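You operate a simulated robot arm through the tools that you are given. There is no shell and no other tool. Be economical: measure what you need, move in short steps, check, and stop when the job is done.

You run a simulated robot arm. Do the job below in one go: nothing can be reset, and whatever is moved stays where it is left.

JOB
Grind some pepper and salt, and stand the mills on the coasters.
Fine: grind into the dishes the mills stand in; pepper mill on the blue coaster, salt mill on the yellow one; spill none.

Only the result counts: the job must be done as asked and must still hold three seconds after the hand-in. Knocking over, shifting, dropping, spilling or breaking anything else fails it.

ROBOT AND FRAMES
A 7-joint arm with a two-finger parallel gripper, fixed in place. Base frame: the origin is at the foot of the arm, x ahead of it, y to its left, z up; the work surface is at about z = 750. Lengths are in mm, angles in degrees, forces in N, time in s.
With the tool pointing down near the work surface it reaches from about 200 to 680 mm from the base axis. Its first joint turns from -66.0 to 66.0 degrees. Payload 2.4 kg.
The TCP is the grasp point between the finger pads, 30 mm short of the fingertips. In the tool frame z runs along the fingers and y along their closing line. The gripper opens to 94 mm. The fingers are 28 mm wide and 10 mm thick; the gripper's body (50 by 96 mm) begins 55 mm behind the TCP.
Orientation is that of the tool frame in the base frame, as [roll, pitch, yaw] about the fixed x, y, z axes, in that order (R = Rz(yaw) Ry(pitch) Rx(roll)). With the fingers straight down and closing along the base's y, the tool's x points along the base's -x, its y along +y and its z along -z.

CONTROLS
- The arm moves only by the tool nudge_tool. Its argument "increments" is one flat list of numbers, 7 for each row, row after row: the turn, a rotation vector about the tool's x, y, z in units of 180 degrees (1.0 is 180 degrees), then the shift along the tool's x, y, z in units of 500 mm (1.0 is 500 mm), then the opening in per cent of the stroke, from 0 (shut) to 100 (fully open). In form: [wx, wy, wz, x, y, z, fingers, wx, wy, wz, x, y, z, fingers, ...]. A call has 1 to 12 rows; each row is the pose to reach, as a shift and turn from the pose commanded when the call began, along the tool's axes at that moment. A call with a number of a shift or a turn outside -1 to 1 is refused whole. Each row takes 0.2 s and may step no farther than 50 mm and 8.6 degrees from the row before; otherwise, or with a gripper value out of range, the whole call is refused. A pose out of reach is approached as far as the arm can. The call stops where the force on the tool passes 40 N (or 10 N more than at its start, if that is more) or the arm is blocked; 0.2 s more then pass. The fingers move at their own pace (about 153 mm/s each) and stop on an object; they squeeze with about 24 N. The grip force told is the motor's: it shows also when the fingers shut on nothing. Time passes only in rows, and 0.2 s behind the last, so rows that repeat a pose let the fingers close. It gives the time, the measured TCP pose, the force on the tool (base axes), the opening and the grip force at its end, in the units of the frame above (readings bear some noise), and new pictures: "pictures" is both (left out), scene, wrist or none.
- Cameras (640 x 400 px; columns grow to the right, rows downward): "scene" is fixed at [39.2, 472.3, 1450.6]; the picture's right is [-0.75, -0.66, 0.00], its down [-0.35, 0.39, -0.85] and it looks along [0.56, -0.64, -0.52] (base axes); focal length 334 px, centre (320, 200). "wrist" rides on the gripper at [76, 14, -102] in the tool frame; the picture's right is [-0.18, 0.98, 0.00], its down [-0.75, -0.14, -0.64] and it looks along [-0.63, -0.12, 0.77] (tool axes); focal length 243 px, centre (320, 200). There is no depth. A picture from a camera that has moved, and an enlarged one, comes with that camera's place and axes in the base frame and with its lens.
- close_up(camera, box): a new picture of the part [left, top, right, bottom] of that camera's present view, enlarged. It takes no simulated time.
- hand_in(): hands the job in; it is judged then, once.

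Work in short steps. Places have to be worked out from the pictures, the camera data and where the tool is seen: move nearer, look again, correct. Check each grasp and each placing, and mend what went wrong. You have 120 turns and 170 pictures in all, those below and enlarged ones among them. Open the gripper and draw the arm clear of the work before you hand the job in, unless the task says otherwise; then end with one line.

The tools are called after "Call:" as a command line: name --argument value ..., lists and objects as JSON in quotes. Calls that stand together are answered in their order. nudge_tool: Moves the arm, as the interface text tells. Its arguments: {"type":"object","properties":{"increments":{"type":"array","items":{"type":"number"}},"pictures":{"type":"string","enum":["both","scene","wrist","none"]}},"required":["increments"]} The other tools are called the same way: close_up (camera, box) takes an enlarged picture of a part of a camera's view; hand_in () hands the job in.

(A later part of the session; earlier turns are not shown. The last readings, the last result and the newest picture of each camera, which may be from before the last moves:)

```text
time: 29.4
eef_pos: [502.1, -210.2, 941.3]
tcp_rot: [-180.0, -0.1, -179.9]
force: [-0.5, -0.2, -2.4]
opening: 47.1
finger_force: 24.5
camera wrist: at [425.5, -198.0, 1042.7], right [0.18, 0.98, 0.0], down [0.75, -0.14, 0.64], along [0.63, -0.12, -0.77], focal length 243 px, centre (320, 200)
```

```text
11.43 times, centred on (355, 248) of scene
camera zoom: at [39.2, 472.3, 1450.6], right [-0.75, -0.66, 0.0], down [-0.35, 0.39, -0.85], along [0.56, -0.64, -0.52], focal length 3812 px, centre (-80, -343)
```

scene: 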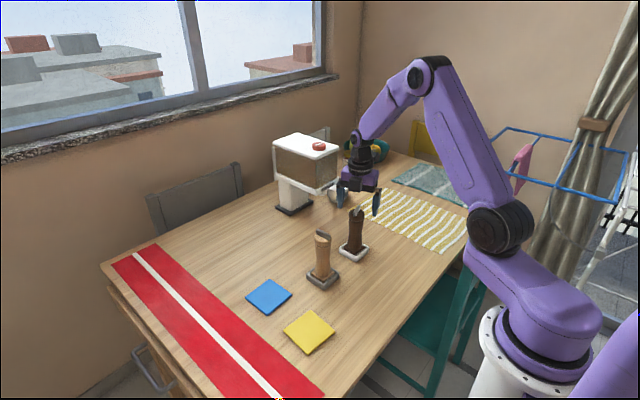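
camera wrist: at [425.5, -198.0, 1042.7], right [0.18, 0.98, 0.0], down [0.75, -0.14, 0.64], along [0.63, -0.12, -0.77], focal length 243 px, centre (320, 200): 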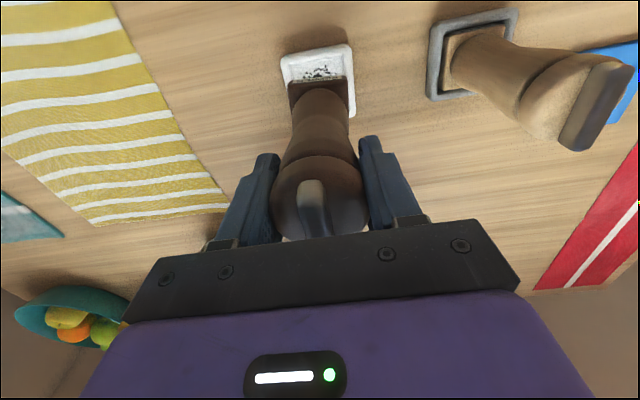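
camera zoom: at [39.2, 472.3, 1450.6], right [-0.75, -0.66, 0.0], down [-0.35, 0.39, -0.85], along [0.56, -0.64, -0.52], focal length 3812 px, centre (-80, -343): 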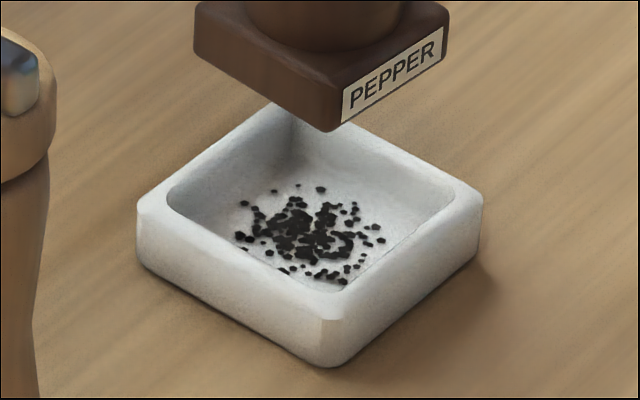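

There's a good heap of pepper in the dish. I'll lift to clear the salt mill and carry this over to above the blue coaster (~(555, 88)).

Call:
nudge_tool --increments '[0, 0, 0, 0, 0, -0.083, 0, 0, 0, 0, 0, 0, -0.166, 0, 0, 0, 0, 0, 0, -0.25, 0, 0, 0, 0, -0.0151, 0.0851, -0.25, 0, 0, 0, 0, -0.0303, 0.1703, -0.25, 0, 0, 0, 0, -0.0454, 0.2554, -0.25, 0, 0, 0, 0, -0.0606, 0.3406, -0.25, 0, 0, 0, 0, -0.0757, 0.4257, -0.25, 0, 0, 0, 0, -0.0909, 0.5109, -0.25, 0, 0, 0, 0, -0.106, 0.596, -0.25, 0, 0, 0, 0, -0.106, 0.596, -0.25, 0]'

Call:
close_up --camera "scene" --box '[220, 160, 340, 360]'

```text
time: 31.8
eef_pos: [550.3, 85.0, 1063.4]
tcp_rot: [180.0, 0.1, -179.9]
force: [-1.1, -0.5, -1.7]
opening: 47.2
finger_force: 24.6
camera wrist: at [473.7, 99.5, 1164.0], right [0.18, 0.98, 0.0], down [0.75, -0.14, 0.64], along [0.63, -0.12, -0.77], focal length 243 px, centre (320, 200)
```

scene: 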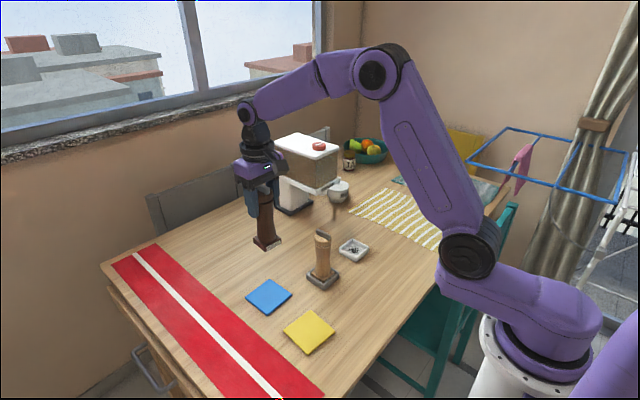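
wrist: 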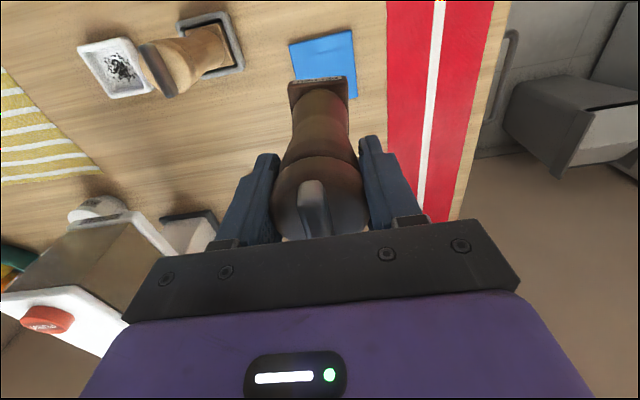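

```text
2.00 times, centred on (280, 260) of scene
camera zoom: at [39.2, 472.3, 1450.6], right [-0.75, -0.66, 0.0], down [-0.35, 0.39, -0.85], along [0.56, -0.64, -0.52], focal length 667 px, centre (400, 80)
```

zoom: 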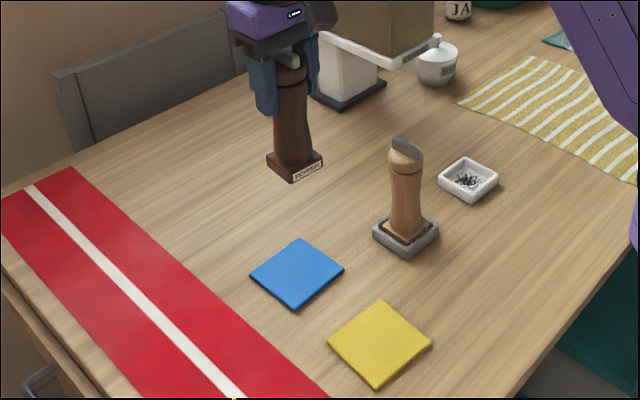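

The blue coaster centre works out to about (557, 89). I'll descend to TCP ≈ 905, a little above contact, and check alignment.

Call:
nudge_tool --increments '[0, 0, 0, -0.006, 0.004, 0.08, 0, 0, 0, 0, -0.012, 0.008, 0.16, 0, 0, 0, 0, -0.012, 0.008, 0.24, 0, 0, 0, 0, -0.012, 0.008, 0.31, 0, 0, 0, 0, -0.012, 0.008, 0.31, 0]' --pictures "wrist"

Call:
close_up --camera "scene" --box '[230, 220, 310, 320]'

Call:
close_up --camera "wrist" --box '[250, 40, 400, 160]'

```text
time: 33.0
eef_pos: [557.6, 88.1, 910.9]
tcp_rot: [-180.0, 0.0, -179.8]
force: [0.1, -0.7, -2.4]
opening: 47.1
finger_force: 24.2
camera wrist: at [480.2, 101.4, 1012.0], right [0.18, 0.98, 0.0], down [0.75, -0.14, 0.64], along [0.63, -0.12, -0.77], focal length 243 px, centre (320, 200)
```

wrist: 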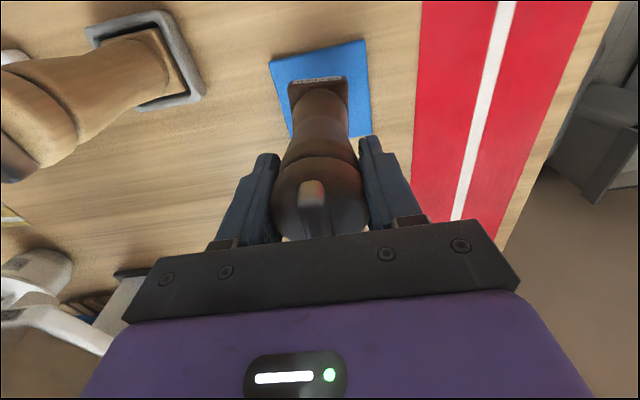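

```text
4.00 times, centred on (270, 270) of scene
camera zoom: at [39.2, 472.3, 1450.6], right [-0.75, -0.66, 0.0], down [-0.35, 0.39, -0.85], along [0.56, -0.64, -0.52], focal length 1334 px, centre (520, -80)
```

zoom: 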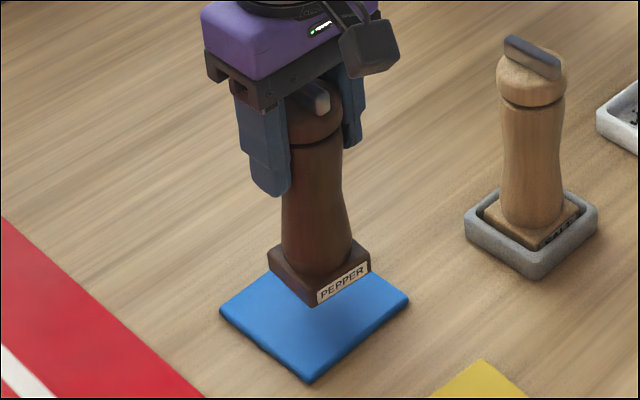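

```text
3.33 times, centred on (325, 100) of wrist
camera zoom: at [480.2, 101.4, 1012.0], right [0.18, 0.98, 0.0], down [0.75, -0.14, 0.64], along [0.63, -0.12, -0.77], focal length 809 px, centre (303, 533)
```

zoom: 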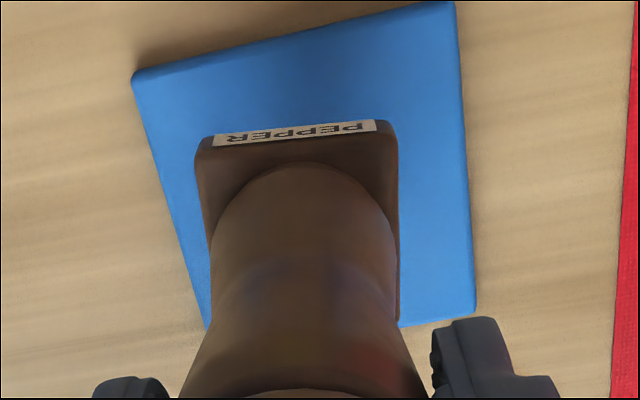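

I'm about 30 mm above the coaster and look roughly centred. I'll descend 20 mm and recheck.

Call:
nudge_tool --increments '[0, 0, 0, 0, 0, 0.02, 0, 0, 0, 0, 0, 0, 0.04, 0, 0, 0, 0, 0, 0, 0.044, 0]' --pictures "none"

Call:
close_up --camera "scene" --box '[230, 260, 310, 320]'

Call:
close_up --camera "wrist" --box '[250, 40, 400, 160]'

```text
time: 33.8
eef_pos: [558.6, 88.6, 887.0]
tcp_rot: [-180.0, 0.0, -179.9]
force: [1.0, 0.7, -2.5]
opening: 47.1
finger_force: 23.9
```

```text
6.67 times, centred on (270, 290) of scene
camera zoom: at [39.2, 472.3, 1450.6], right [-0.75, -0.66, 0.0], down [-0.35, 0.39, -0.85], along [0.56, -0.64, -0.52], focal length 2224 px, centre (653, -400)
```

zoom: 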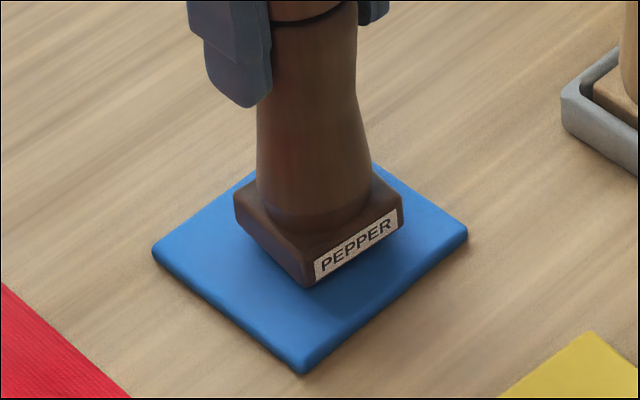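

```text
3.33 times, centred on (325, 100) of wrist
camera zoom: at [482.1, 102.3, 988.8], right [0.18, 0.98, 0.0], down [0.75, -0.14, 0.64], along [0.63, -0.12, -0.77], focal length 809 px, centre (303, 533)
```

zoom: 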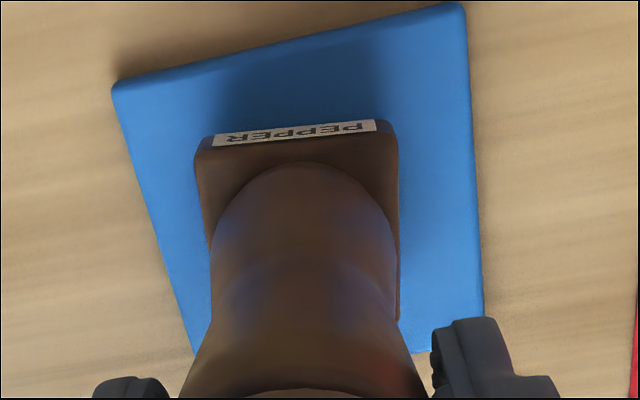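

Well centred, hovering about 7–8 mm. I'll lower 6 mm and read the force.

Call:
nudge_tool --increments '[0, 0, 0, 0, 0, 0.006, 0, 0, 0, 0, 0, 0, 0.012, 0, 0, 0, 0, 0, 0, 0.012, 0]' --pictures "none"

Call:
close_up --camera "scene" --box '[230, 260, 310, 320]'

```text
time: 34.6
eef_pos: [558.6, 89.7, 880.4]
tcp_rot: [-179.9, 0.0, -179.9]
force: [0.3, -0.2, -2.4]
opening: 47.1
finger_force: 23.8
```

```text
6.67 times, centred on (270, 290) of scene
camera zoom: at [39.2, 472.3, 1450.6], right [-0.75, -0.66, 0.0], down [-0.35, 0.39, -0.85], along [0.56, -0.64, -0.52], focal length 2224 px, centre (653, -400)
```

zoom: 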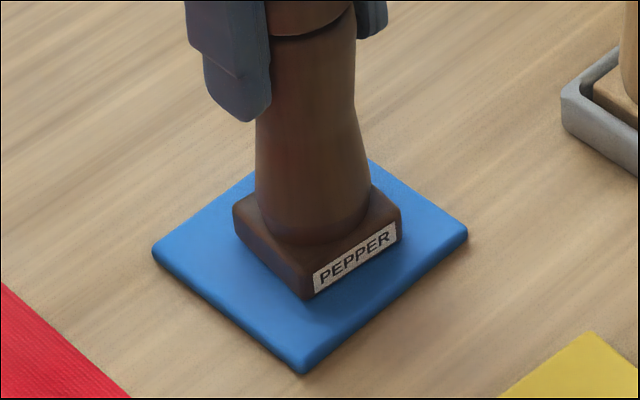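

Still hanging freely (force −2.4). I'll lower 1.5 mm.

Call:
nudge_tool --increments '[0, 0, 0, 0, 0, 0.003, 0, 0, 0, 0, 0, 0, 0.003, 0]' --pictures "none"

```text
time: 35.2
eef_pos: [559.3, 90.3, 880.1]
tcp_rot: [-180.0, 0.0, -179.9]
force: [-4.0, -0.3, 10.9]
opening: 47.4
finger_force: 23.9
```

Contact (+11 N). I'll ease back half a millimetre, open, and look.

Call:
nudge_tool --increments '[0, 0, 0, 0, 0, -0.001, 0, 0, 0, 0, 0, 0, -0.001, 60, 0, 0, 0, 0, 0, -0.001, 100, 0, 0, 0, 0, 0, -0.001, 100]' --pictures "none"

Call:
close_up --camera "scene" --box '[220, 220, 320, 320]'

```text
time: 36.2
eef_pos: [559.4, 89.8, 879.5]
tcp_rot: [-180.0, 0.0, 180.0]
force: [-0.7, 0.6, -0.3]
opening: 93.9
finger_force: 0.0
```

```text
4.00 times, centred on (270, 270) of scene
camera zoom: at [39.2, 472.3, 1450.6], right [-0.75, -0.66, 0.0], down [-0.35, 0.39, -0.85], along [0.56, -0.64, -0.52], focal length 1334 px, centre (520, -80)
```

zoom: 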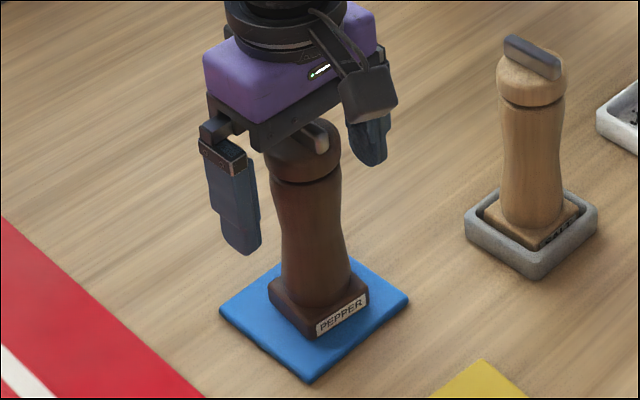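

Pepper mill is on the blue coaster. I'll rise straight up, then move over the salt mill (~(500, -64)).

Call:
nudge_tool --increments '[0, 0, 0, 0, 0, -0.08, 100, 0, 0, 0, 0, 0, -0.16, 100, 0, 0, 0, 0, 0, -0.24, 100, 0, 0, 0, 0, 0, -0.3, 100, 0, 0, 0, 0.0295, -0.077, -0.3, 100, 0, 0, 0, 0.059, -0.154, -0.3, 100, 0, 0, 0, 0.0885, -0.231, -0.3, 100, 0, 0, 0, 0.118, -0.308, -0.3, 100]'

Call:
close_up --camera "scene" --box '[220, 200, 400, 320]'

Call:
close_up --camera "wrist" --box '[260, 20, 380, 170]'

```text
time: 38.0
eef_pos: [499.1, -64.5, 1028.0]
tcp_rot: [-180.0, 0.0, -179.8]
force: [0.6, 0.3, 0.7]
opening: 94.0
finger_force: 0.0
camera wrist: at [422.9, -51.2, 1129.9], right [0.18, 0.98, 0.0], down [0.75, -0.14, 0.64], along [0.63, -0.12, -0.77], focal length 243 px, centre (320, 200)
```

scene: 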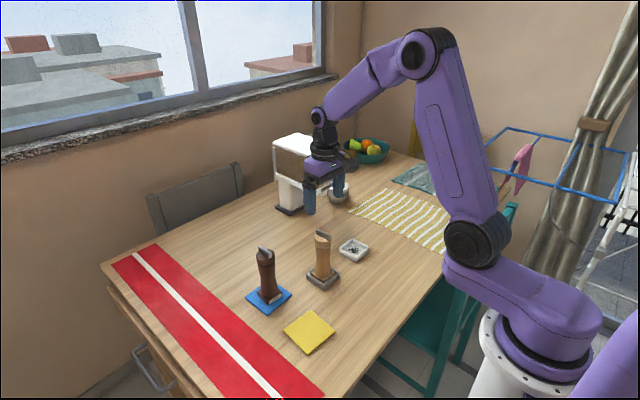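
wrist: 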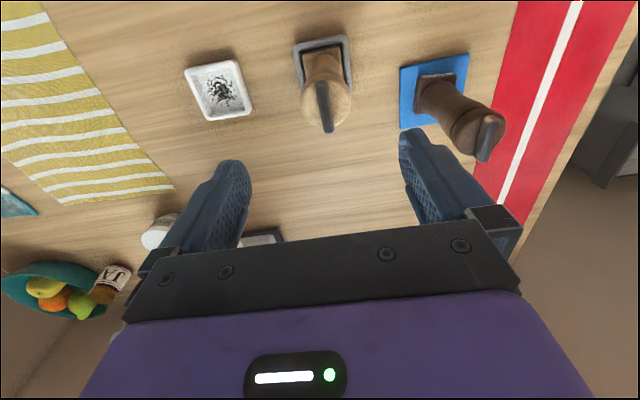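

```text
3.33 times, centred on (310, 260) of scene
camera zoom: at [39.2, 472.3, 1450.6], right [-0.75, -0.66, 0.0], down [-0.35, 0.39, -0.85], along [0.56, -0.64, -0.52], focal length 1112 px, centre (353, 0)
```

zoom: 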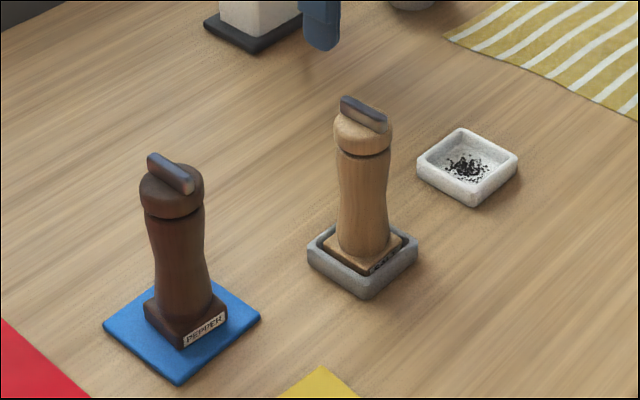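

```text
2.67 times, centred on (320, 95) of wrist
camera zoom: at [422.9, -51.2, 1129.9], right [0.18, 0.98, 0.0], down [0.75, -0.14, 0.64], along [0.63, -0.12, -0.77], focal length 647 px, centre (320, 480)
```

zoom: 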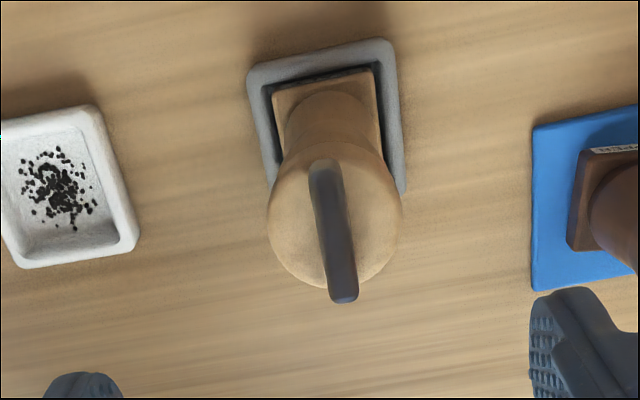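

The salt bar also runs along x. With the same view bias as the pepper mill, its axis is at about (500.5, -62). I'll descend to z≈938 and check centring before closing.

Call:
nudge_tool --increments '[0, 0, 0, -0.003, 0.005, 0.07, 100, 0, 0, 0, -0.003, 0.005, 0.14, 100, 0, 0, 0, -0.003, 0.005, 0.18, 100, 0, 0, 0, -0.003, 0.005, 0.18, 100]' --pictures "none"

Call:
close_up --camera "wrist" --box '[260, 30, 380, 200]'

Call:
close_up --camera "scene" --box '[285, 200, 365, 300]'

```text
time: 39.0
eef_pos: [500.0, -61.7, 938.2]
tcp_rot: [180.0, 0.1, -179.9]
force: [0.3, -0.1, -1.0]
opening: 94.0
finger_force: 0.1
```

```text
2.35 times, centred on (320, 115) of wrist
camera zoom: at [423.9, -47.8, 1039.5], right [0.18, 0.98, 0.0], down [0.75, -0.14, 0.64], along [0.63, -0.12, -0.77], focal length 571 px, centre (320, 400)
```

zoom: 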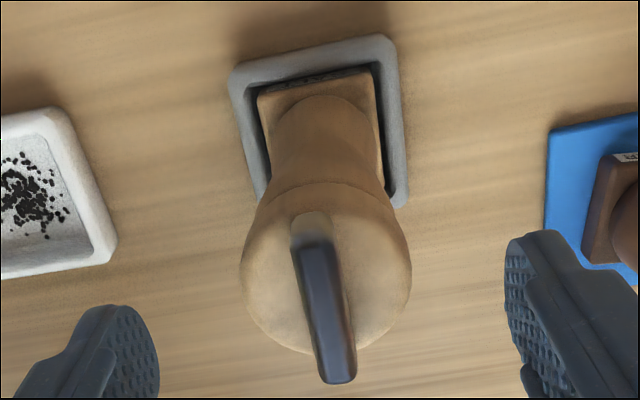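

```text
4.00 times, centred on (325, 250) of scene
camera zoom: at [39.2, 472.3, 1450.6], right [-0.75, -0.66, 0.0], down [-0.35, 0.39, -0.85], along [0.56, -0.64, -0.52], focal length 1334 px, centre (300, 0)
```

zoom: 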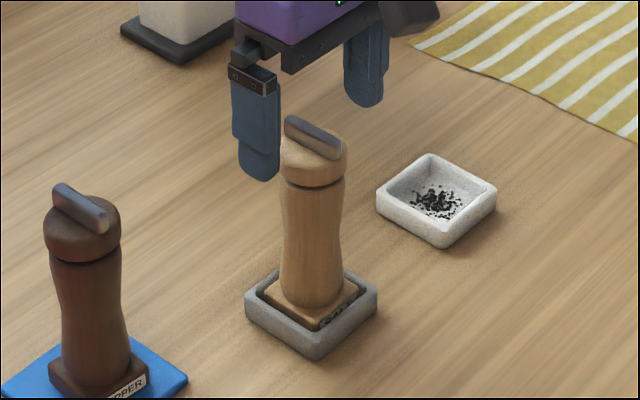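

Nearly centred. I'll shift 0.8 mm, close on the bar, and grind 84°.

Call:
nudge_tool --increments '[0, 0, 0, -0.0005, 0.0015, 0, 50, 0, 0, 0, -0.0005, 0.0015, 0, 0, 0, 0, 0, -0.0005, 0.0015, 0, 0, 0, 0, 0, -0.0005, 0.0015, 0, 0]' --pictures "none"

Call:
nudge_tool --increments '[0, 0, 0.0389, 0, 0, 0, 0, 0, 0, 0.0778, 0, 0, 0, 0, 0, 0, 0.1167, 0, 0, 0, 0, 0, 0, 0.1556, 0, 0, 0, 0, 0, 0, 0.1944, 0, 0, 0, 0, 0, 0, 0.2333, 0, 0, 0, 0, 0, 0, 0.2722, 0, 0, 0, 0, 0, 0, 0.3111, 0, 0, 0, 0, 0, 0, 0.35, 0, 0, 0, 0, 0, 0, 0.3889, 0, 0, 0, 0, 0, 0, 0.4278, 0, 0, 0, 0, 0, 0, 0.4667, 0, 0, 0, 0]' --pictures "none"

Call:
close_up --camera "scene" --box '[285, 200, 365, 300]'

```text
time: 40.0
eef_pos: [500.2, -60.3, 938.9]
tcp_rot: [179.9, 0.0, -179.8]
force: [0.7, -0.1, -0.3]
opening: 10.4
finger_force: 24.0
```

```text
time: 42.6
eef_pos: [503.3, -60.5, 940.3]
tcp_rot: [180.0, 0.0, 95.9]
force: [-0.6, -0.1, -2.4]
opening: 10.1
finger_force: 24.1
```

```text
4.00 times, centred on (325, 250) of scene
camera zoom: at [39.2, 472.3, 1450.6], right [-0.75, -0.66, 0.0], down [-0.35, 0.39, -0.85], along [0.56, -0.64, -0.52], focal length 1334 px, centre (300, 0)
```

zoom: 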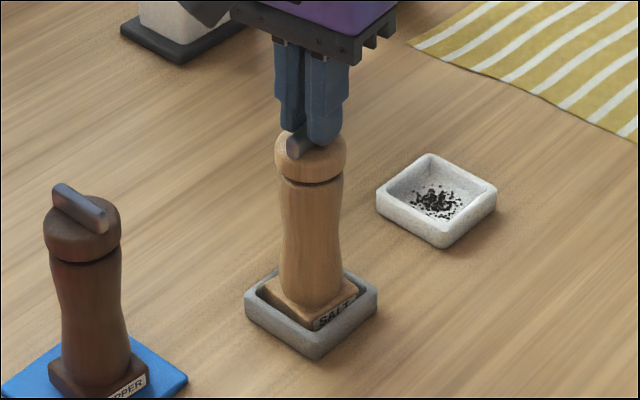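

Fz is −2.4, so the mill may be hanging slightly. I'll look closely at the base.

Call:
close_up --camera "scene" --box '[300, 250, 350, 292]'

Call:
close_up --camera "wrist" --box '[260, 30, 380, 180]'

```text
9.52 times, centred on (325, 271) of scene
camera zoom: at [39.2, 472.3, 1450.6], right [-0.75, -0.66, 0.0], down [-0.35, 0.39, -0.85], along [0.56, -0.64, -0.52], focal length 3177 px, centre (272, -476)
```

zoom: 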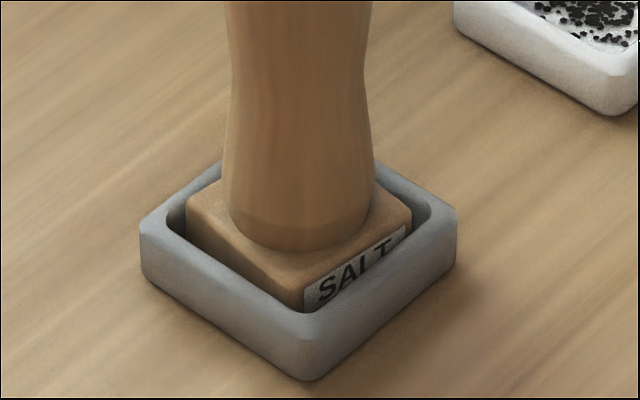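

```text
2.67 times, centred on (320, 105) of wrist
camera zoom: at [507.6, 15.7, 1042.6], right [1.0, -0.08, 0.0], down [-0.06, -0.76, 0.64], along [-0.05, -0.64, -0.77], focal length 647 px, centre (320, 453)
```

zoom: 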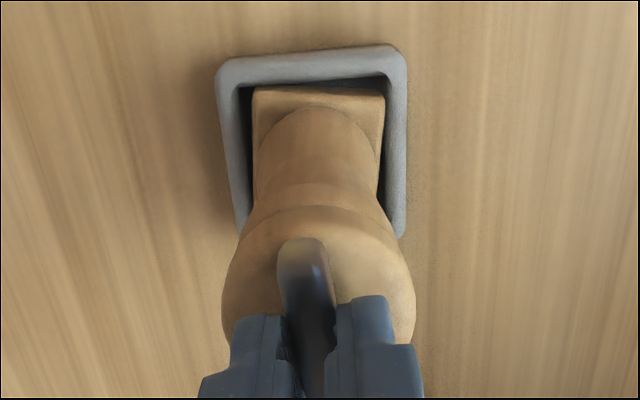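

It's raised about 2 mm, still inside the dish. I'll lower 2 mm, release, let it settle, and look.

Call:
nudge_tool --increments '[0, 0, 0, 0, 0, 0.004, 0, 0, 0, 0, 0, 0, 0.004, 30, 0, 0, 0, 0, 0, 0.004, 100, 0, 0, 0, 0, 0, 0.004, 100]' --pictures "none"

Call:
close_up --camera "scene" --box '[285, 200, 365, 300]'

Call:
close_up --camera "wrist" --box '[260, 30, 380, 200]'

```text
time: 43.6
eef_pos: [501.6, -61.2, 939.4]
tcp_rot: [180.0, 0.1, 96.0]
force: [0.3, -0.2, 0.5]
opening: 94.0
finger_force: 0.1
```

```text
4.00 times, centred on (325, 250) of scene
camera zoom: at [39.2, 472.3, 1450.6], right [-0.75, -0.66, 0.0], down [-0.35, 0.39, -0.85], along [0.56, -0.64, -0.52], focal length 1334 px, centre (300, 0)
```

zoom: 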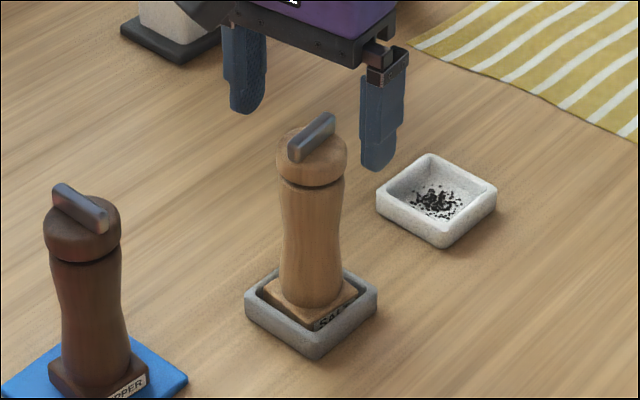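

```text
2.35 times, centred on (320, 115) of wrist
camera zoom: at [507.2, 16.3, 1040.6], right [1.0, -0.08, 0.0], down [-0.06, -0.76, 0.64], along [-0.05, -0.64, -0.77], focal length 571 px, centre (320, 400)
```

zoom: 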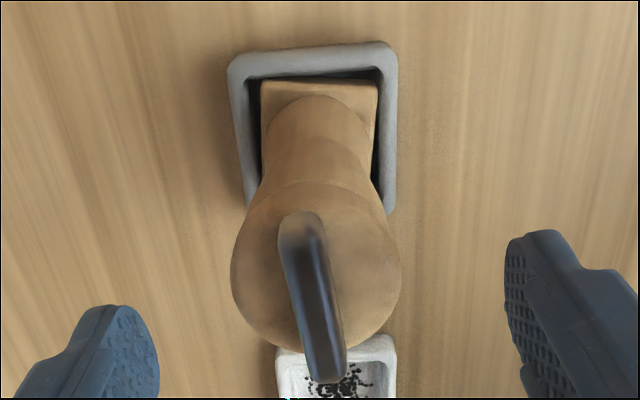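

Standing fine and the dish is unmoved. I'll recentre about 1.5 mm, turn back 180°, and grip again.

Call:
nudge_tool --increments '[0, 0, -0.0472, 0.0027, -0.0023, 0, 100, 0, 0, -0.0944, 0.0027, -0.0023, 0, 100, 0, 0, -0.1417, 0.0027, -0.0023, 0, 100, 0, 0, -0.1889, 0.0027, -0.0023, 0, 100, 0, 0, -0.2361, 0.0027, -0.0023, 0, 100, 0, 0, -0.2833, 0.0027, -0.0023, 0, 100, 0, 0, -0.3306, 0.0027, -0.0023, 0, 100, 0, 0, -0.3778, 0.0027, -0.0023, 0, 100, 0, 0, -0.425, 0.0027, -0.0023, 0, 100, 0, 0, -0.4722, 0.0027, -0.0023, 0, 100, 0, 0, -0.5194, 0.0027, -0.0023, 0, 100, 0, 0, -0.5667, 0.0027, -0.0023, 0, 100]' --pictures "none"

Call:
nudge_tool --increments '[0, 0, -0.0472, 0, 0, 0, 100, 0, 0, -0.0944, 0, 0, 0, 100, 0, 0, -0.1417, 0, 0, 0, 100, 0, 0, -0.1889, 0, 0, 0, 100, 0, 0, -0.2361, 0, 0, 0, 100, 0, 0, -0.2833, 0, 0, 0, 100, 0, 0, -0.3306, 0, 0, 0, 100, 0, 0, -0.3778, 0, 0, 0, 100, 0, 0, -0.425, 0, 0, 0, 100, 0, 0, -0.4333, 0, 0, 0, 100]' --pictures "none"

Call:
close_up --camera "wrist" --box '[260, 30, 380, 200]'

```text
time: 46.2
eef_pos: [499.9, -59.8, 938.9]
tcp_rot: [180.0, 0.1, -161.8]
force: [-0.4, 0.3, -0.6]
opening: 93.7
finger_force: 0.1
```

```text
time: 48.4
eef_pos: [501.7, -58.7, 939.4]
tcp_rot: [-180.0, 0.0, -83.8]
force: [-0.2, -0.7, 0.4]
opening: 94.3
finger_force: 0.2
```

```text
2.35 times, centred on (320, 115) of wrist
camera zoom: at [494.8, -137.1, 1040.8], right [-1.0, 0.08, 0.0], down [0.06, 0.76, 0.64], along [0.05, 0.64, -0.77], focal length 571 px, centre (320, 400)
```

zoom: 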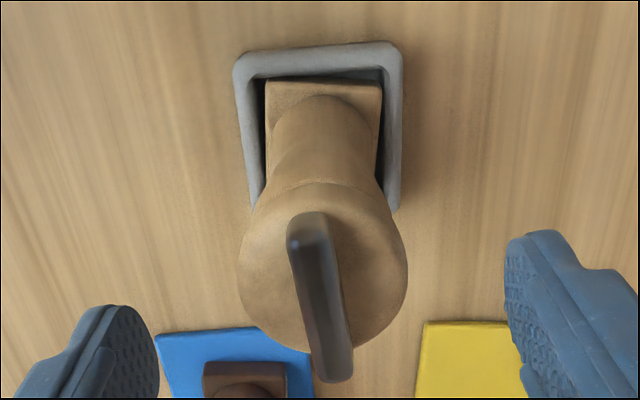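

Centred. I'll close and grind 96°, then check.

Call:
nudge_tool --increments '[0, 0, 0, 0, 0, 0, 50, 0, 0, 0, 0, 0, 0, 0, 0, 0, 0, 0, 0, 0, 0, 0, 0, 0, 0, 0, 0, 0]' --pictures "none"

Call:
nudge_tool --increments '[0, 0, 0.0444, 0, 0, 0, 0, 0, 0, 0.0889, 0, 0, 0, 0, 0, 0, 0.1333, 0, 0, 0, 0, 0, 0, 0.1778, 0, 0, 0, 0, 0, 0, 0.2222, 0, 0, 0, 0, 0, 0, 0.2667, 0, 0, 0, 0, 0, 0, 0.3111, 0, 0, 0, 0, 0, 0, 0.3556, 0, 0, 0, 0, 0, 0, 0.4, 0, 0, 0, 0, 0, 0, 0.4444, 0, 0, 0, 0, 0, 0, 0.4889, 0, 0, 0, 0, 0, 0, 0.5333, 0, 0, 0, 0]' --pictures "none"

Call:
close_up --camera "scene" --box '[285, 200, 365, 300]'

```text
time: 49.4
eef_pos: [500.9, -59.0, 938.9]
tcp_rot: [-180.0, 0.0, -83.9]
force: [-0.8, -0.5, 0.7]
opening: 9.9
finger_force: 23.5
```

```text
time: 52.0
eef_pos: [501.4, -60.4, 939.3]
tcp_rot: [-180.0, 0.0, 179.9]
force: [-0.3, -2.1, 9.4]
opening: 10.5
finger_force: 24.2
```

```text
4.00 times, centred on (325, 250) of scene
camera zoom: at [39.0, 472.2, 1450.6], right [-0.75, -0.66, 0.0], down [-0.35, 0.39, -0.85], along [0.56, -0.64, -0.52], focal length 1334 px, centre (300, 0)
```

zoom: 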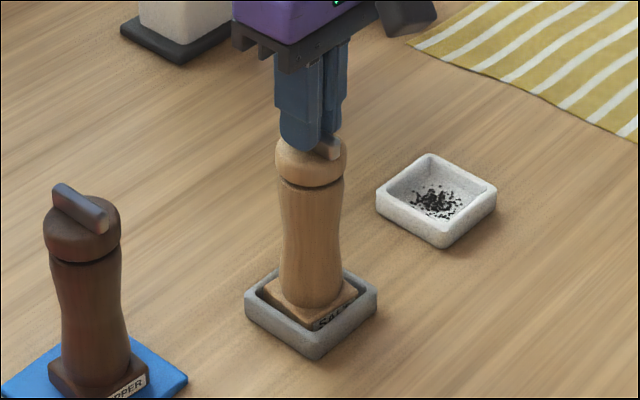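

Good. I'll grind 84° more, release, turn back 180°, and regrip for the last stroke.

Call:
nudge_tool --increments '[0, 0, 0.0389, 0, 0, 0, 0, 0, 0, 0.0778, 0, 0, 0, 0, 0, 0, 0.1167, 0, 0, 0, 0, 0, 0, 0.1556, 0, 0, 0, 0, 0, 0, 0.1944, 0, 0, 0, 0, 0, 0, 0.2333, 0, 0, 0, 0, 0, 0, 0.2722, 0, 0, 0, 0, 0, 0, 0.3111, 0, 0, 0, 0, 0, 0, 0.35, 0, 0, 0, 0, 0, 0, 0.3889, 0, 0, 0, 0, 0, 0, 0.4278, 0, 0, 0, 0, 0, 0, 0.4667, 0, 0, 0, 0]' --pictures "none"

Call:
nudge_tool --increments '[0, 0, 0, 0, 0, 0, 30, 0, 0, 0, 0, 0, 0, 100, 0, 0, 0, 0, 0, 0, 100]' --pictures "none"

Call:
close_up --camera "scene" --box '[285, 200, 365, 300]'

Call:
close_up --camera "wrist" --box '[260, 30, 380, 200]'

```text
time: 54.6
eef_pos: [501.3, -60.4, 939.8]
tcp_rot: [179.9, -0.1, 95.9]
force: [-3.3, -2.4, 13.0]
opening: 10.6
finger_force: 24.6
```

```text
time: 55.4
eef_pos: [502.4, -59.2, 938.8]
tcp_rot: [180.0, 0.0, 96.1]
force: [-1.3, -0.5, 0.3]
opening: 93.9
finger_force: 0.0
```

```text
4.00 times, centred on (325, 250) of scene
camera zoom: at [39.2, 472.3, 1450.6], right [-0.75, -0.66, 0.0], down [-0.35, 0.39, -0.85], along [0.56, -0.64, -0.52], focal length 1334 px, centre (300, 0)
```

zoom: 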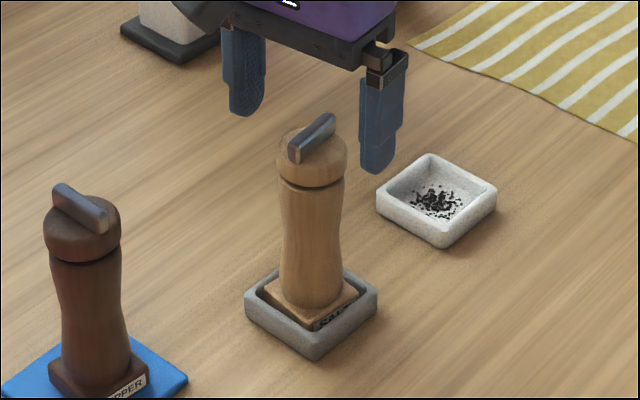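

```text
2.35 times, centred on (320, 115) of wrist
camera zoom: at [506.5, 17.8, 1039.9], right [1.0, -0.08, 0.0], down [-0.06, -0.76, 0.64], along [-0.05, -0.64, -0.77], focal length 571 px, centre (320, 400)
```

zoom: 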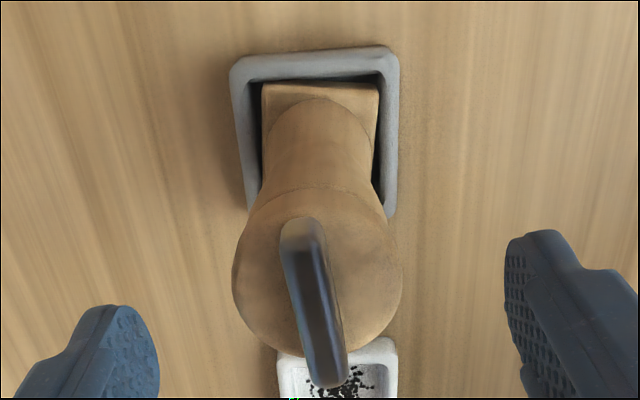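

264° done, all stable. Now the return and the final 96° stroke.

Call:
nudge_tool --increments '[0, 0, -0.0472, 0, 0, 0, 100, 0, 0, -0.0944, 0, 0, 0, 100, 0, 0, -0.1417, 0, 0, 0, 100, 0, 0, -0.1889, 0, 0, 0, 100, 0, 0, -0.2361, 0, 0, 0, 100, 0, 0, -0.2833, 0, 0, 0, 100, 0, 0, -0.3306, 0, 0, 0, 100, 0, 0, -0.3778, 0, 0, 0, 100, 0, 0, -0.425, 0, 0, 0, 100, 0, 0, -0.4722, 0, 0, 0, 100, 0, 0, -0.5194, 0, 0, 0, 100, 0, 0, -0.5667, 0, 0, 0, 100]' --pictures "none"

Call:
nudge_tool --increments '[0, 0, -0.0472, 0, 0, 0, 100, 0, 0, -0.0944, 0, 0, 0, 100, 0, 0, -0.1417, 0, 0, 0, 100, 0, 0, -0.1889, 0, 0, 0, 100, 0, 0, -0.2361, 0, 0, 0, 100, 0, 0, -0.2833, 0, 0, 0, 100, 0, 0, -0.3306, 0, 0, 0, 100, 0, 0, -0.3778, 0, 0, 0, 100, 0, 0, -0.425, 0, 0, 0, 50, 0, 0, -0.4333, 0, 0, 0, 0, 0, 0, -0.4333, 0, 0, 0, 0, 0, 0, -0.4333, 0, 0, 0, 0]' --pictures "none"

Call:
nudge_tool --increments '[0, 0, 0.0444, 0, 0, 0, 0, 0, 0, 0.0889, 0, 0, 0, 0, 0, 0, 0.1333, 0, 0, 0, 0, 0, 0, 0.1778, 0, 0, 0, 0, 0, 0, 0.2222, 0, 0, 0, 0, 0, 0, 0.2667, 0, 0, 0, 0, 0, 0, 0.3111, 0, 0, 0, 0, 0, 0, 0.3556, 0, 0, 0, 0, 0, 0, 0.4, 0, 0, 0, 0, 0, 0, 0.4444, 0, 0, 0, 0, 0, 0, 0.4889, 0, 0, 0, 0, 0, 0, 0.5333, 0, 0, 0, 0]' --pictures "none"

Call:
nudge_tool --increments '[0, 0, 0, 0, 0, 0, 25, 0, 0, 0, 0, 0, 0, 60, 0, 0, 0, 0, 0, 0, 100, 0, 0, 0, 0, 0, 0, 100]' --pictures "none"

Call:
close_up --camera "scene" --box '[285, 200, 365, 300]'

Call:
close_up --camera "wrist" --box '[260, 30, 380, 200]'

```text
time: 58.0
eef_pos: [501.9, -59.4, 939.7]
tcp_rot: [-180.0, 0.0, -161.8]
force: [0.2, 0.2, 0.4]
opening: 94.0
finger_force: 0.0
```

```text
time: 60.6
eef_pos: [500.5, -61.2, 938.4]
tcp_rot: [179.9, 0.0, -83.9]
force: [0.2, 0.1, -1.0]
opening: 10.4
finger_force: 23.5
```

```text
time: 63.2
eef_pos: [500.7, -59.4, 938.1]
tcp_rot: [-179.9, 0.0, 179.9]
force: [-2.7, 0.5, 2.0]
opening: 10.3
finger_force: 23.3
```

```text
time: 64.2
eef_pos: [500.0, -59.4, 938.6]
tcp_rot: [-180.0, 0.0, -179.9]
force: [-0.5, 0.4, -0.2]
opening: 93.9
finger_force: 0.1
```

```text
4.00 times, centred on (325, 250) of scene
camera zoom: at [39.2, 472.3, 1450.6], right [-0.75, -0.66, 0.0], down [-0.35, 0.39, -0.85], along [0.56, -0.64, -0.52], focal length 1334 px, centre (300, 0)
```

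zoom: 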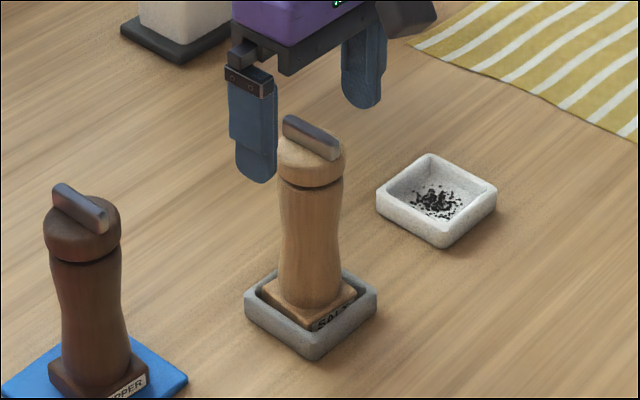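

```text
2.35 times, centred on (320, 115) of wrist
camera zoom: at [423.9, -45.1, 1039.8], right [0.18, 0.98, 0.0], down [0.75, -0.14, 0.64], along [0.63, -0.12, -0.77], focal length 571 px, centre (320, 400)
```

zoom: 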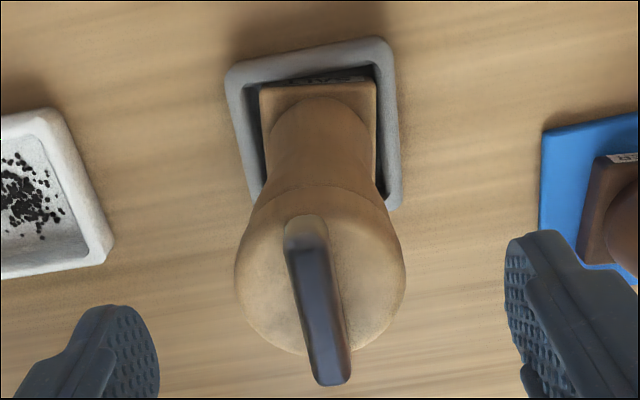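

A full 360° of salt is done. I'll lower around the head and neck, grip, then lift 60 mm.

Call:
nudge_tool --increments '[0, 0, 0, 0, -0.001, 0.04, 100, 0, 0, 0, 0, -0.001, 0.08, 100, 0, 0, 0, 0, -0.001, 0.117, 100, 0, 0, 0, 0, -0.001, 0.117, 70, 0, 0, 0, 0, -0.001, 0.117, 40, 0, 0, 0, 0, -0.001, 0.117, 0, 0, 0, 0, 0, -0.001, 0.117, 0]' --pictures "none"

Call:
nudge_tool --increments '[0, 0, 0, 0, 0, -0.01, 0, 0, 0, 0, 0, 0, -0.03, 0, 0, 0, 0, 0, 0, -0.06, 0, 0, 0, 0, 0, 0, -0.09, 0, 0, 0, 0, 0, 0, -0.12, 0]' --pictures "none"

Call:
close_up --camera "scene" --box '[285, 200, 365, 300]'

Call:
close_up --camera "scene" --box '[300, 250, 350, 292]'

```text
time: 65.8
eef_pos: [500.4, -60.4, 878.9]
tcp_rot: [179.9, 0.0, -179.9]
force: [0.3, -0.2, -0.5]
opening: 47.1
finger_force: 24.0
```

```text
time: 67.0
eef_pos: [500.1, -59.8, 939.8]
tcp_rot: [-180.0, 0.0, -180.0]
force: [0.4, 0.0, -2.2]
opening: 47.2
finger_force: 24.2
```

```text
4.00 times, centred on (325, 250) of scene
camera zoom: at [39.2, 472.3, 1450.6], right [-0.75, -0.66, 0.0], down [-0.35, 0.39, -0.85], along [0.56, -0.64, -0.52], focal length 1334 px, centre (300, 0)
```

zoom: 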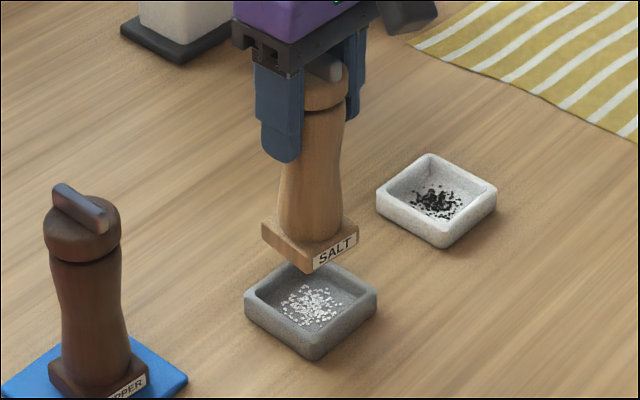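

```text
9.52 times, centred on (325, 271) of scene
camera zoom: at [39.2, 472.3, 1450.6], right [-0.75, -0.66, 0.0], down [-0.35, 0.39, -0.85], along [0.56, -0.64, -0.52], focal length 3177 px, centre (272, -476)
```

zoom: 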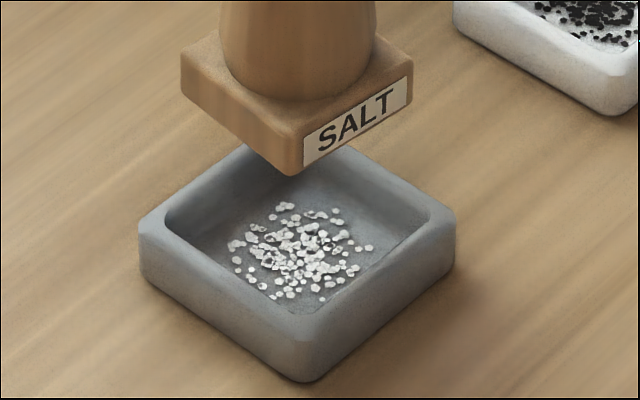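

There's a good heap of salt and nothing spilled. I'll carry the mill to above the yellow coaster (~(402, 95)).

Call:
nudge_tool --increments '[0, 0, 0, 0, 0, -0.04, 0, 0, 0, 0, 0.0392, 0.0622, -0.04, 0, 0, 0, 0, 0.0784, 0.1244, -0.04, 0, 0, 0, 0, 0.1176, 0.1866, -0.04, 0, 0, 0, 0, 0.1568, 0.2488, -0.04, 0, 0, 0, 0, 0.196, 0.311, -0.04, 0, 0, 0, 0, 0.196, 0.311, 0.03, 0, 0, 0, 0, 0.196, 0.311, 0.06, 0, 0, 0, 0, 0.196, 0.311, 0.06, 0]' --pictures "wrist"

Call:
close_up --camera "scene" --box '[220, 220, 360, 370]'

```text
time: 69.0
eef_pos: [403.9, 94.6, 910.7]
tcp_rot: [-179.9, 0.0, -179.9]
force: [-0.2, -0.7, -2.3]
opening: 47.2
finger_force: 24.1
camera wrist: at [326.0, 109.3, 1012.4], right [0.18, 0.98, 0.0], down [0.75, -0.14, 0.64], along [0.63, -0.12, -0.77], focal length 243 px, centre (320, 200)
```

wrist: 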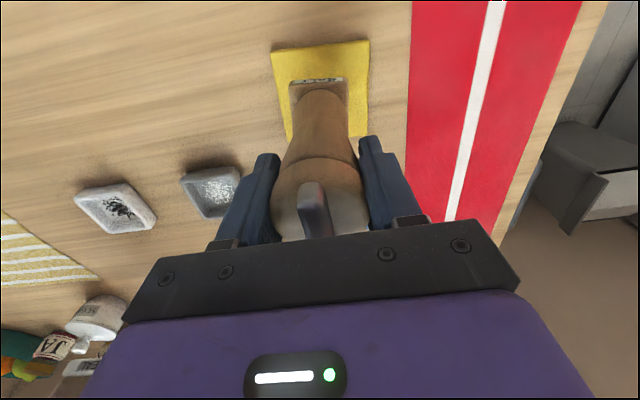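

```text
2.67 times, centred on (290, 295) of scene
camera zoom: at [39.2, 472.3, 1450.6], right [-0.75, -0.66, 0.0], down [-0.35, 0.39, -0.85], along [0.56, -0.64, -0.52], focal length 890 px, centre (400, -53)
```

zoom: 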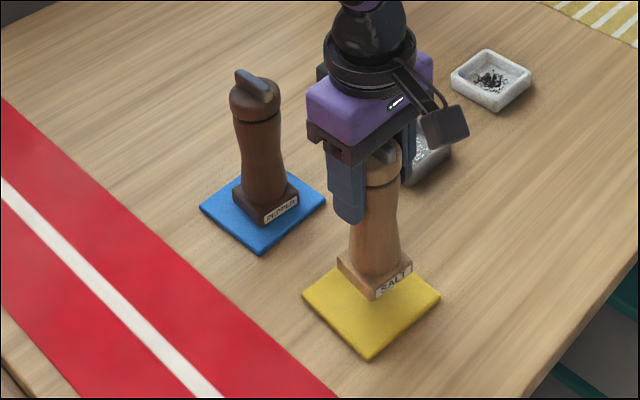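

Close to centred. I'll descend about 23 mm and check from both views.

Call:
nudge_tool --increments '[0, 0, 0, 0.004, 0, 0.02, 0, 0, 0, 0, 0.004, 0, 0.046, 0, 0, 0, 0, 0.004, 0, 0.046, 0]' --pictures "none"

Call:
close_up --camera "scene" --box '[270, 300, 350, 360]'

Call:
close_up --camera "wrist" --box '[250, 30, 400, 150]'

```text
time: 69.8
eef_pos: [399.9, 96.3, 888.2]
tcp_rot: [180.0, -0.1, -179.9]
force: [-1.0, 0.4, -2.9]
opening: 47.2
finger_force: 23.4
```

```text
6.67 times, centred on (310, 330) of scene
camera zoom: at [39.2, 472.3, 1450.6], right [-0.75, -0.66, 0.0], down [-0.35, 0.39, -0.85], along [0.56, -0.64, -0.52], focal length 2224 px, centre (387, -667)
```

zoom: 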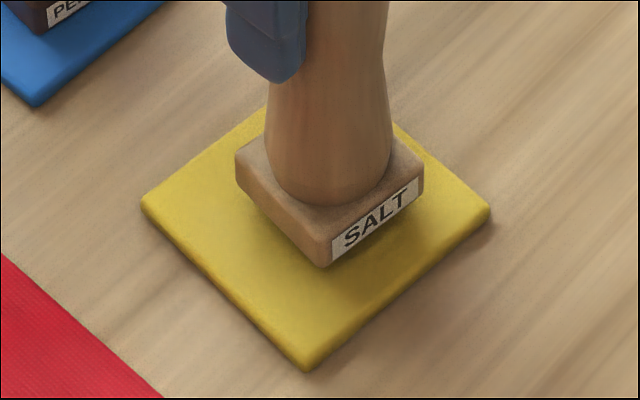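

```text
3.33 times, centred on (325, 90) of wrist
camera zoom: at [323.7, 109.4, 989.3], right [0.18, 0.98, 0.0], down [0.75, -0.14, 0.64], along [0.63, -0.12, -0.77], focal length 809 px, centre (303, 567)
```

zoom: 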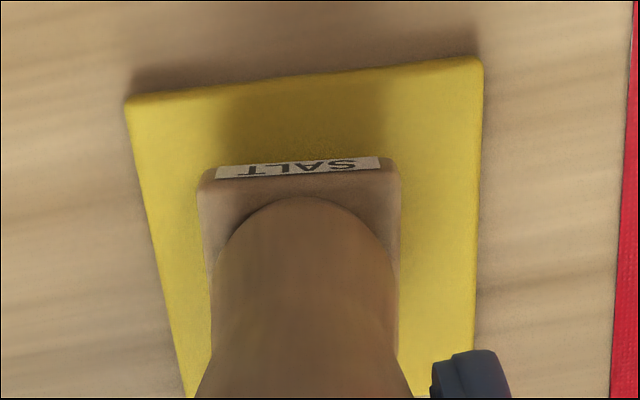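

About 4 mm off to one side. I'll correct (+1.5, +3.5) and lower to nearly touching.

Call:
nudge_tool --increments '[0, 0, 0, -0.003, 0.007, 0, 0, 0, 0, 0, -0.003, 0.007, 0.006, 0, 0, 0, 0, -0.003, 0.007, 0.013, 0, 0, 0, 0, -0.003, 0.007, 0.013, 0]' --pictures "none"

Call:
close_up --camera "scene" --box '[270, 300, 350, 360]'

```text
time: 70.8
eef_pos: [402.1, 99.2, 881.9]
tcp_rot: [-180.0, 0.0, -180.0]
force: [0.9, 0.4, -3.3]
opening: 47.1
finger_force: 23.6
```

```text
6.67 times, centred on (310, 330) of scene
camera zoom: at [39.2, 472.3, 1450.6], right [-0.75, -0.66, 0.0], down [-0.35, 0.39, -0.85], along [0.56, -0.64, -0.52], focal length 2224 px, centre (387, -667)
```

zoom: 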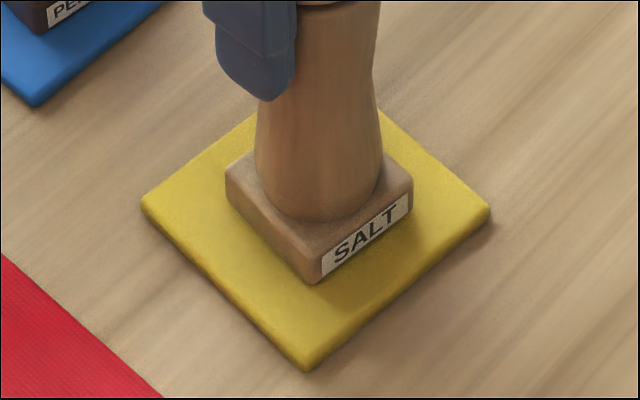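

Well centred and hanging just above. I'll lower 1.5 mm and read the force.

Call:
nudge_tool --increments '[0, 0, 0, 0, 0, 0.003, 0, 0, 0, 0, 0, 0, 0.003, 0]' --pictures "none"

```text
time: 71.4
eef_pos: [401.9, 99.3, 880.4]
tcp_rot: [-180.0, 0.2, -179.9]
force: [-1.2, -0.2, 9.7]
opening: 47.3
finger_force: 24.0
```

Contact. I'll ease back 0.5 mm, open, and look.

Call:
nudge_tool --increments '[0, 0, 0, 0, 0, -0.001, 0, 0, 0, 0, 0, 0, -0.001, 60, 0, 0, 0, 0, 0, -0.001, 100, 0, 0, 0, 0, 0, -0.001, 100]' --pictures "none"

Call:
close_up --camera "scene" --box '[270, 250, 350, 360]'

```text
time: 72.4
eef_pos: [400.3, 99.4, 880.6]
tcp_rot: [-180.0, 0.0, -179.9]
force: [0.1, -0.2, 0.0]
opening: 93.8
finger_force: 0.0
```

```text
3.64 times, centred on (310, 305) of scene
camera zoom: at [39.2, 472.3, 1450.6], right [-0.75, -0.66, 0.0], down [-0.35, 0.39, -0.85], along [0.56, -0.64, -0.52], focal length 1213 px, centre (356, -182)
```

zoom: 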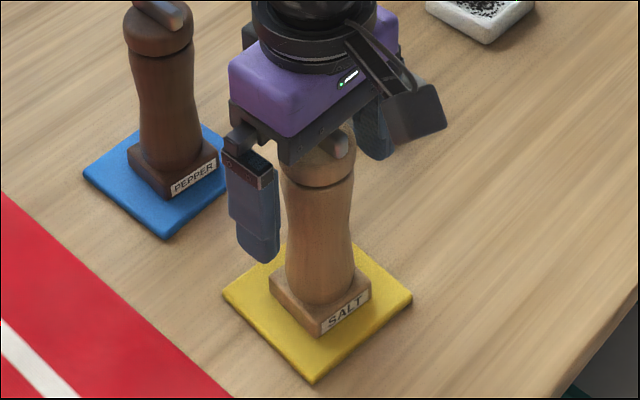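

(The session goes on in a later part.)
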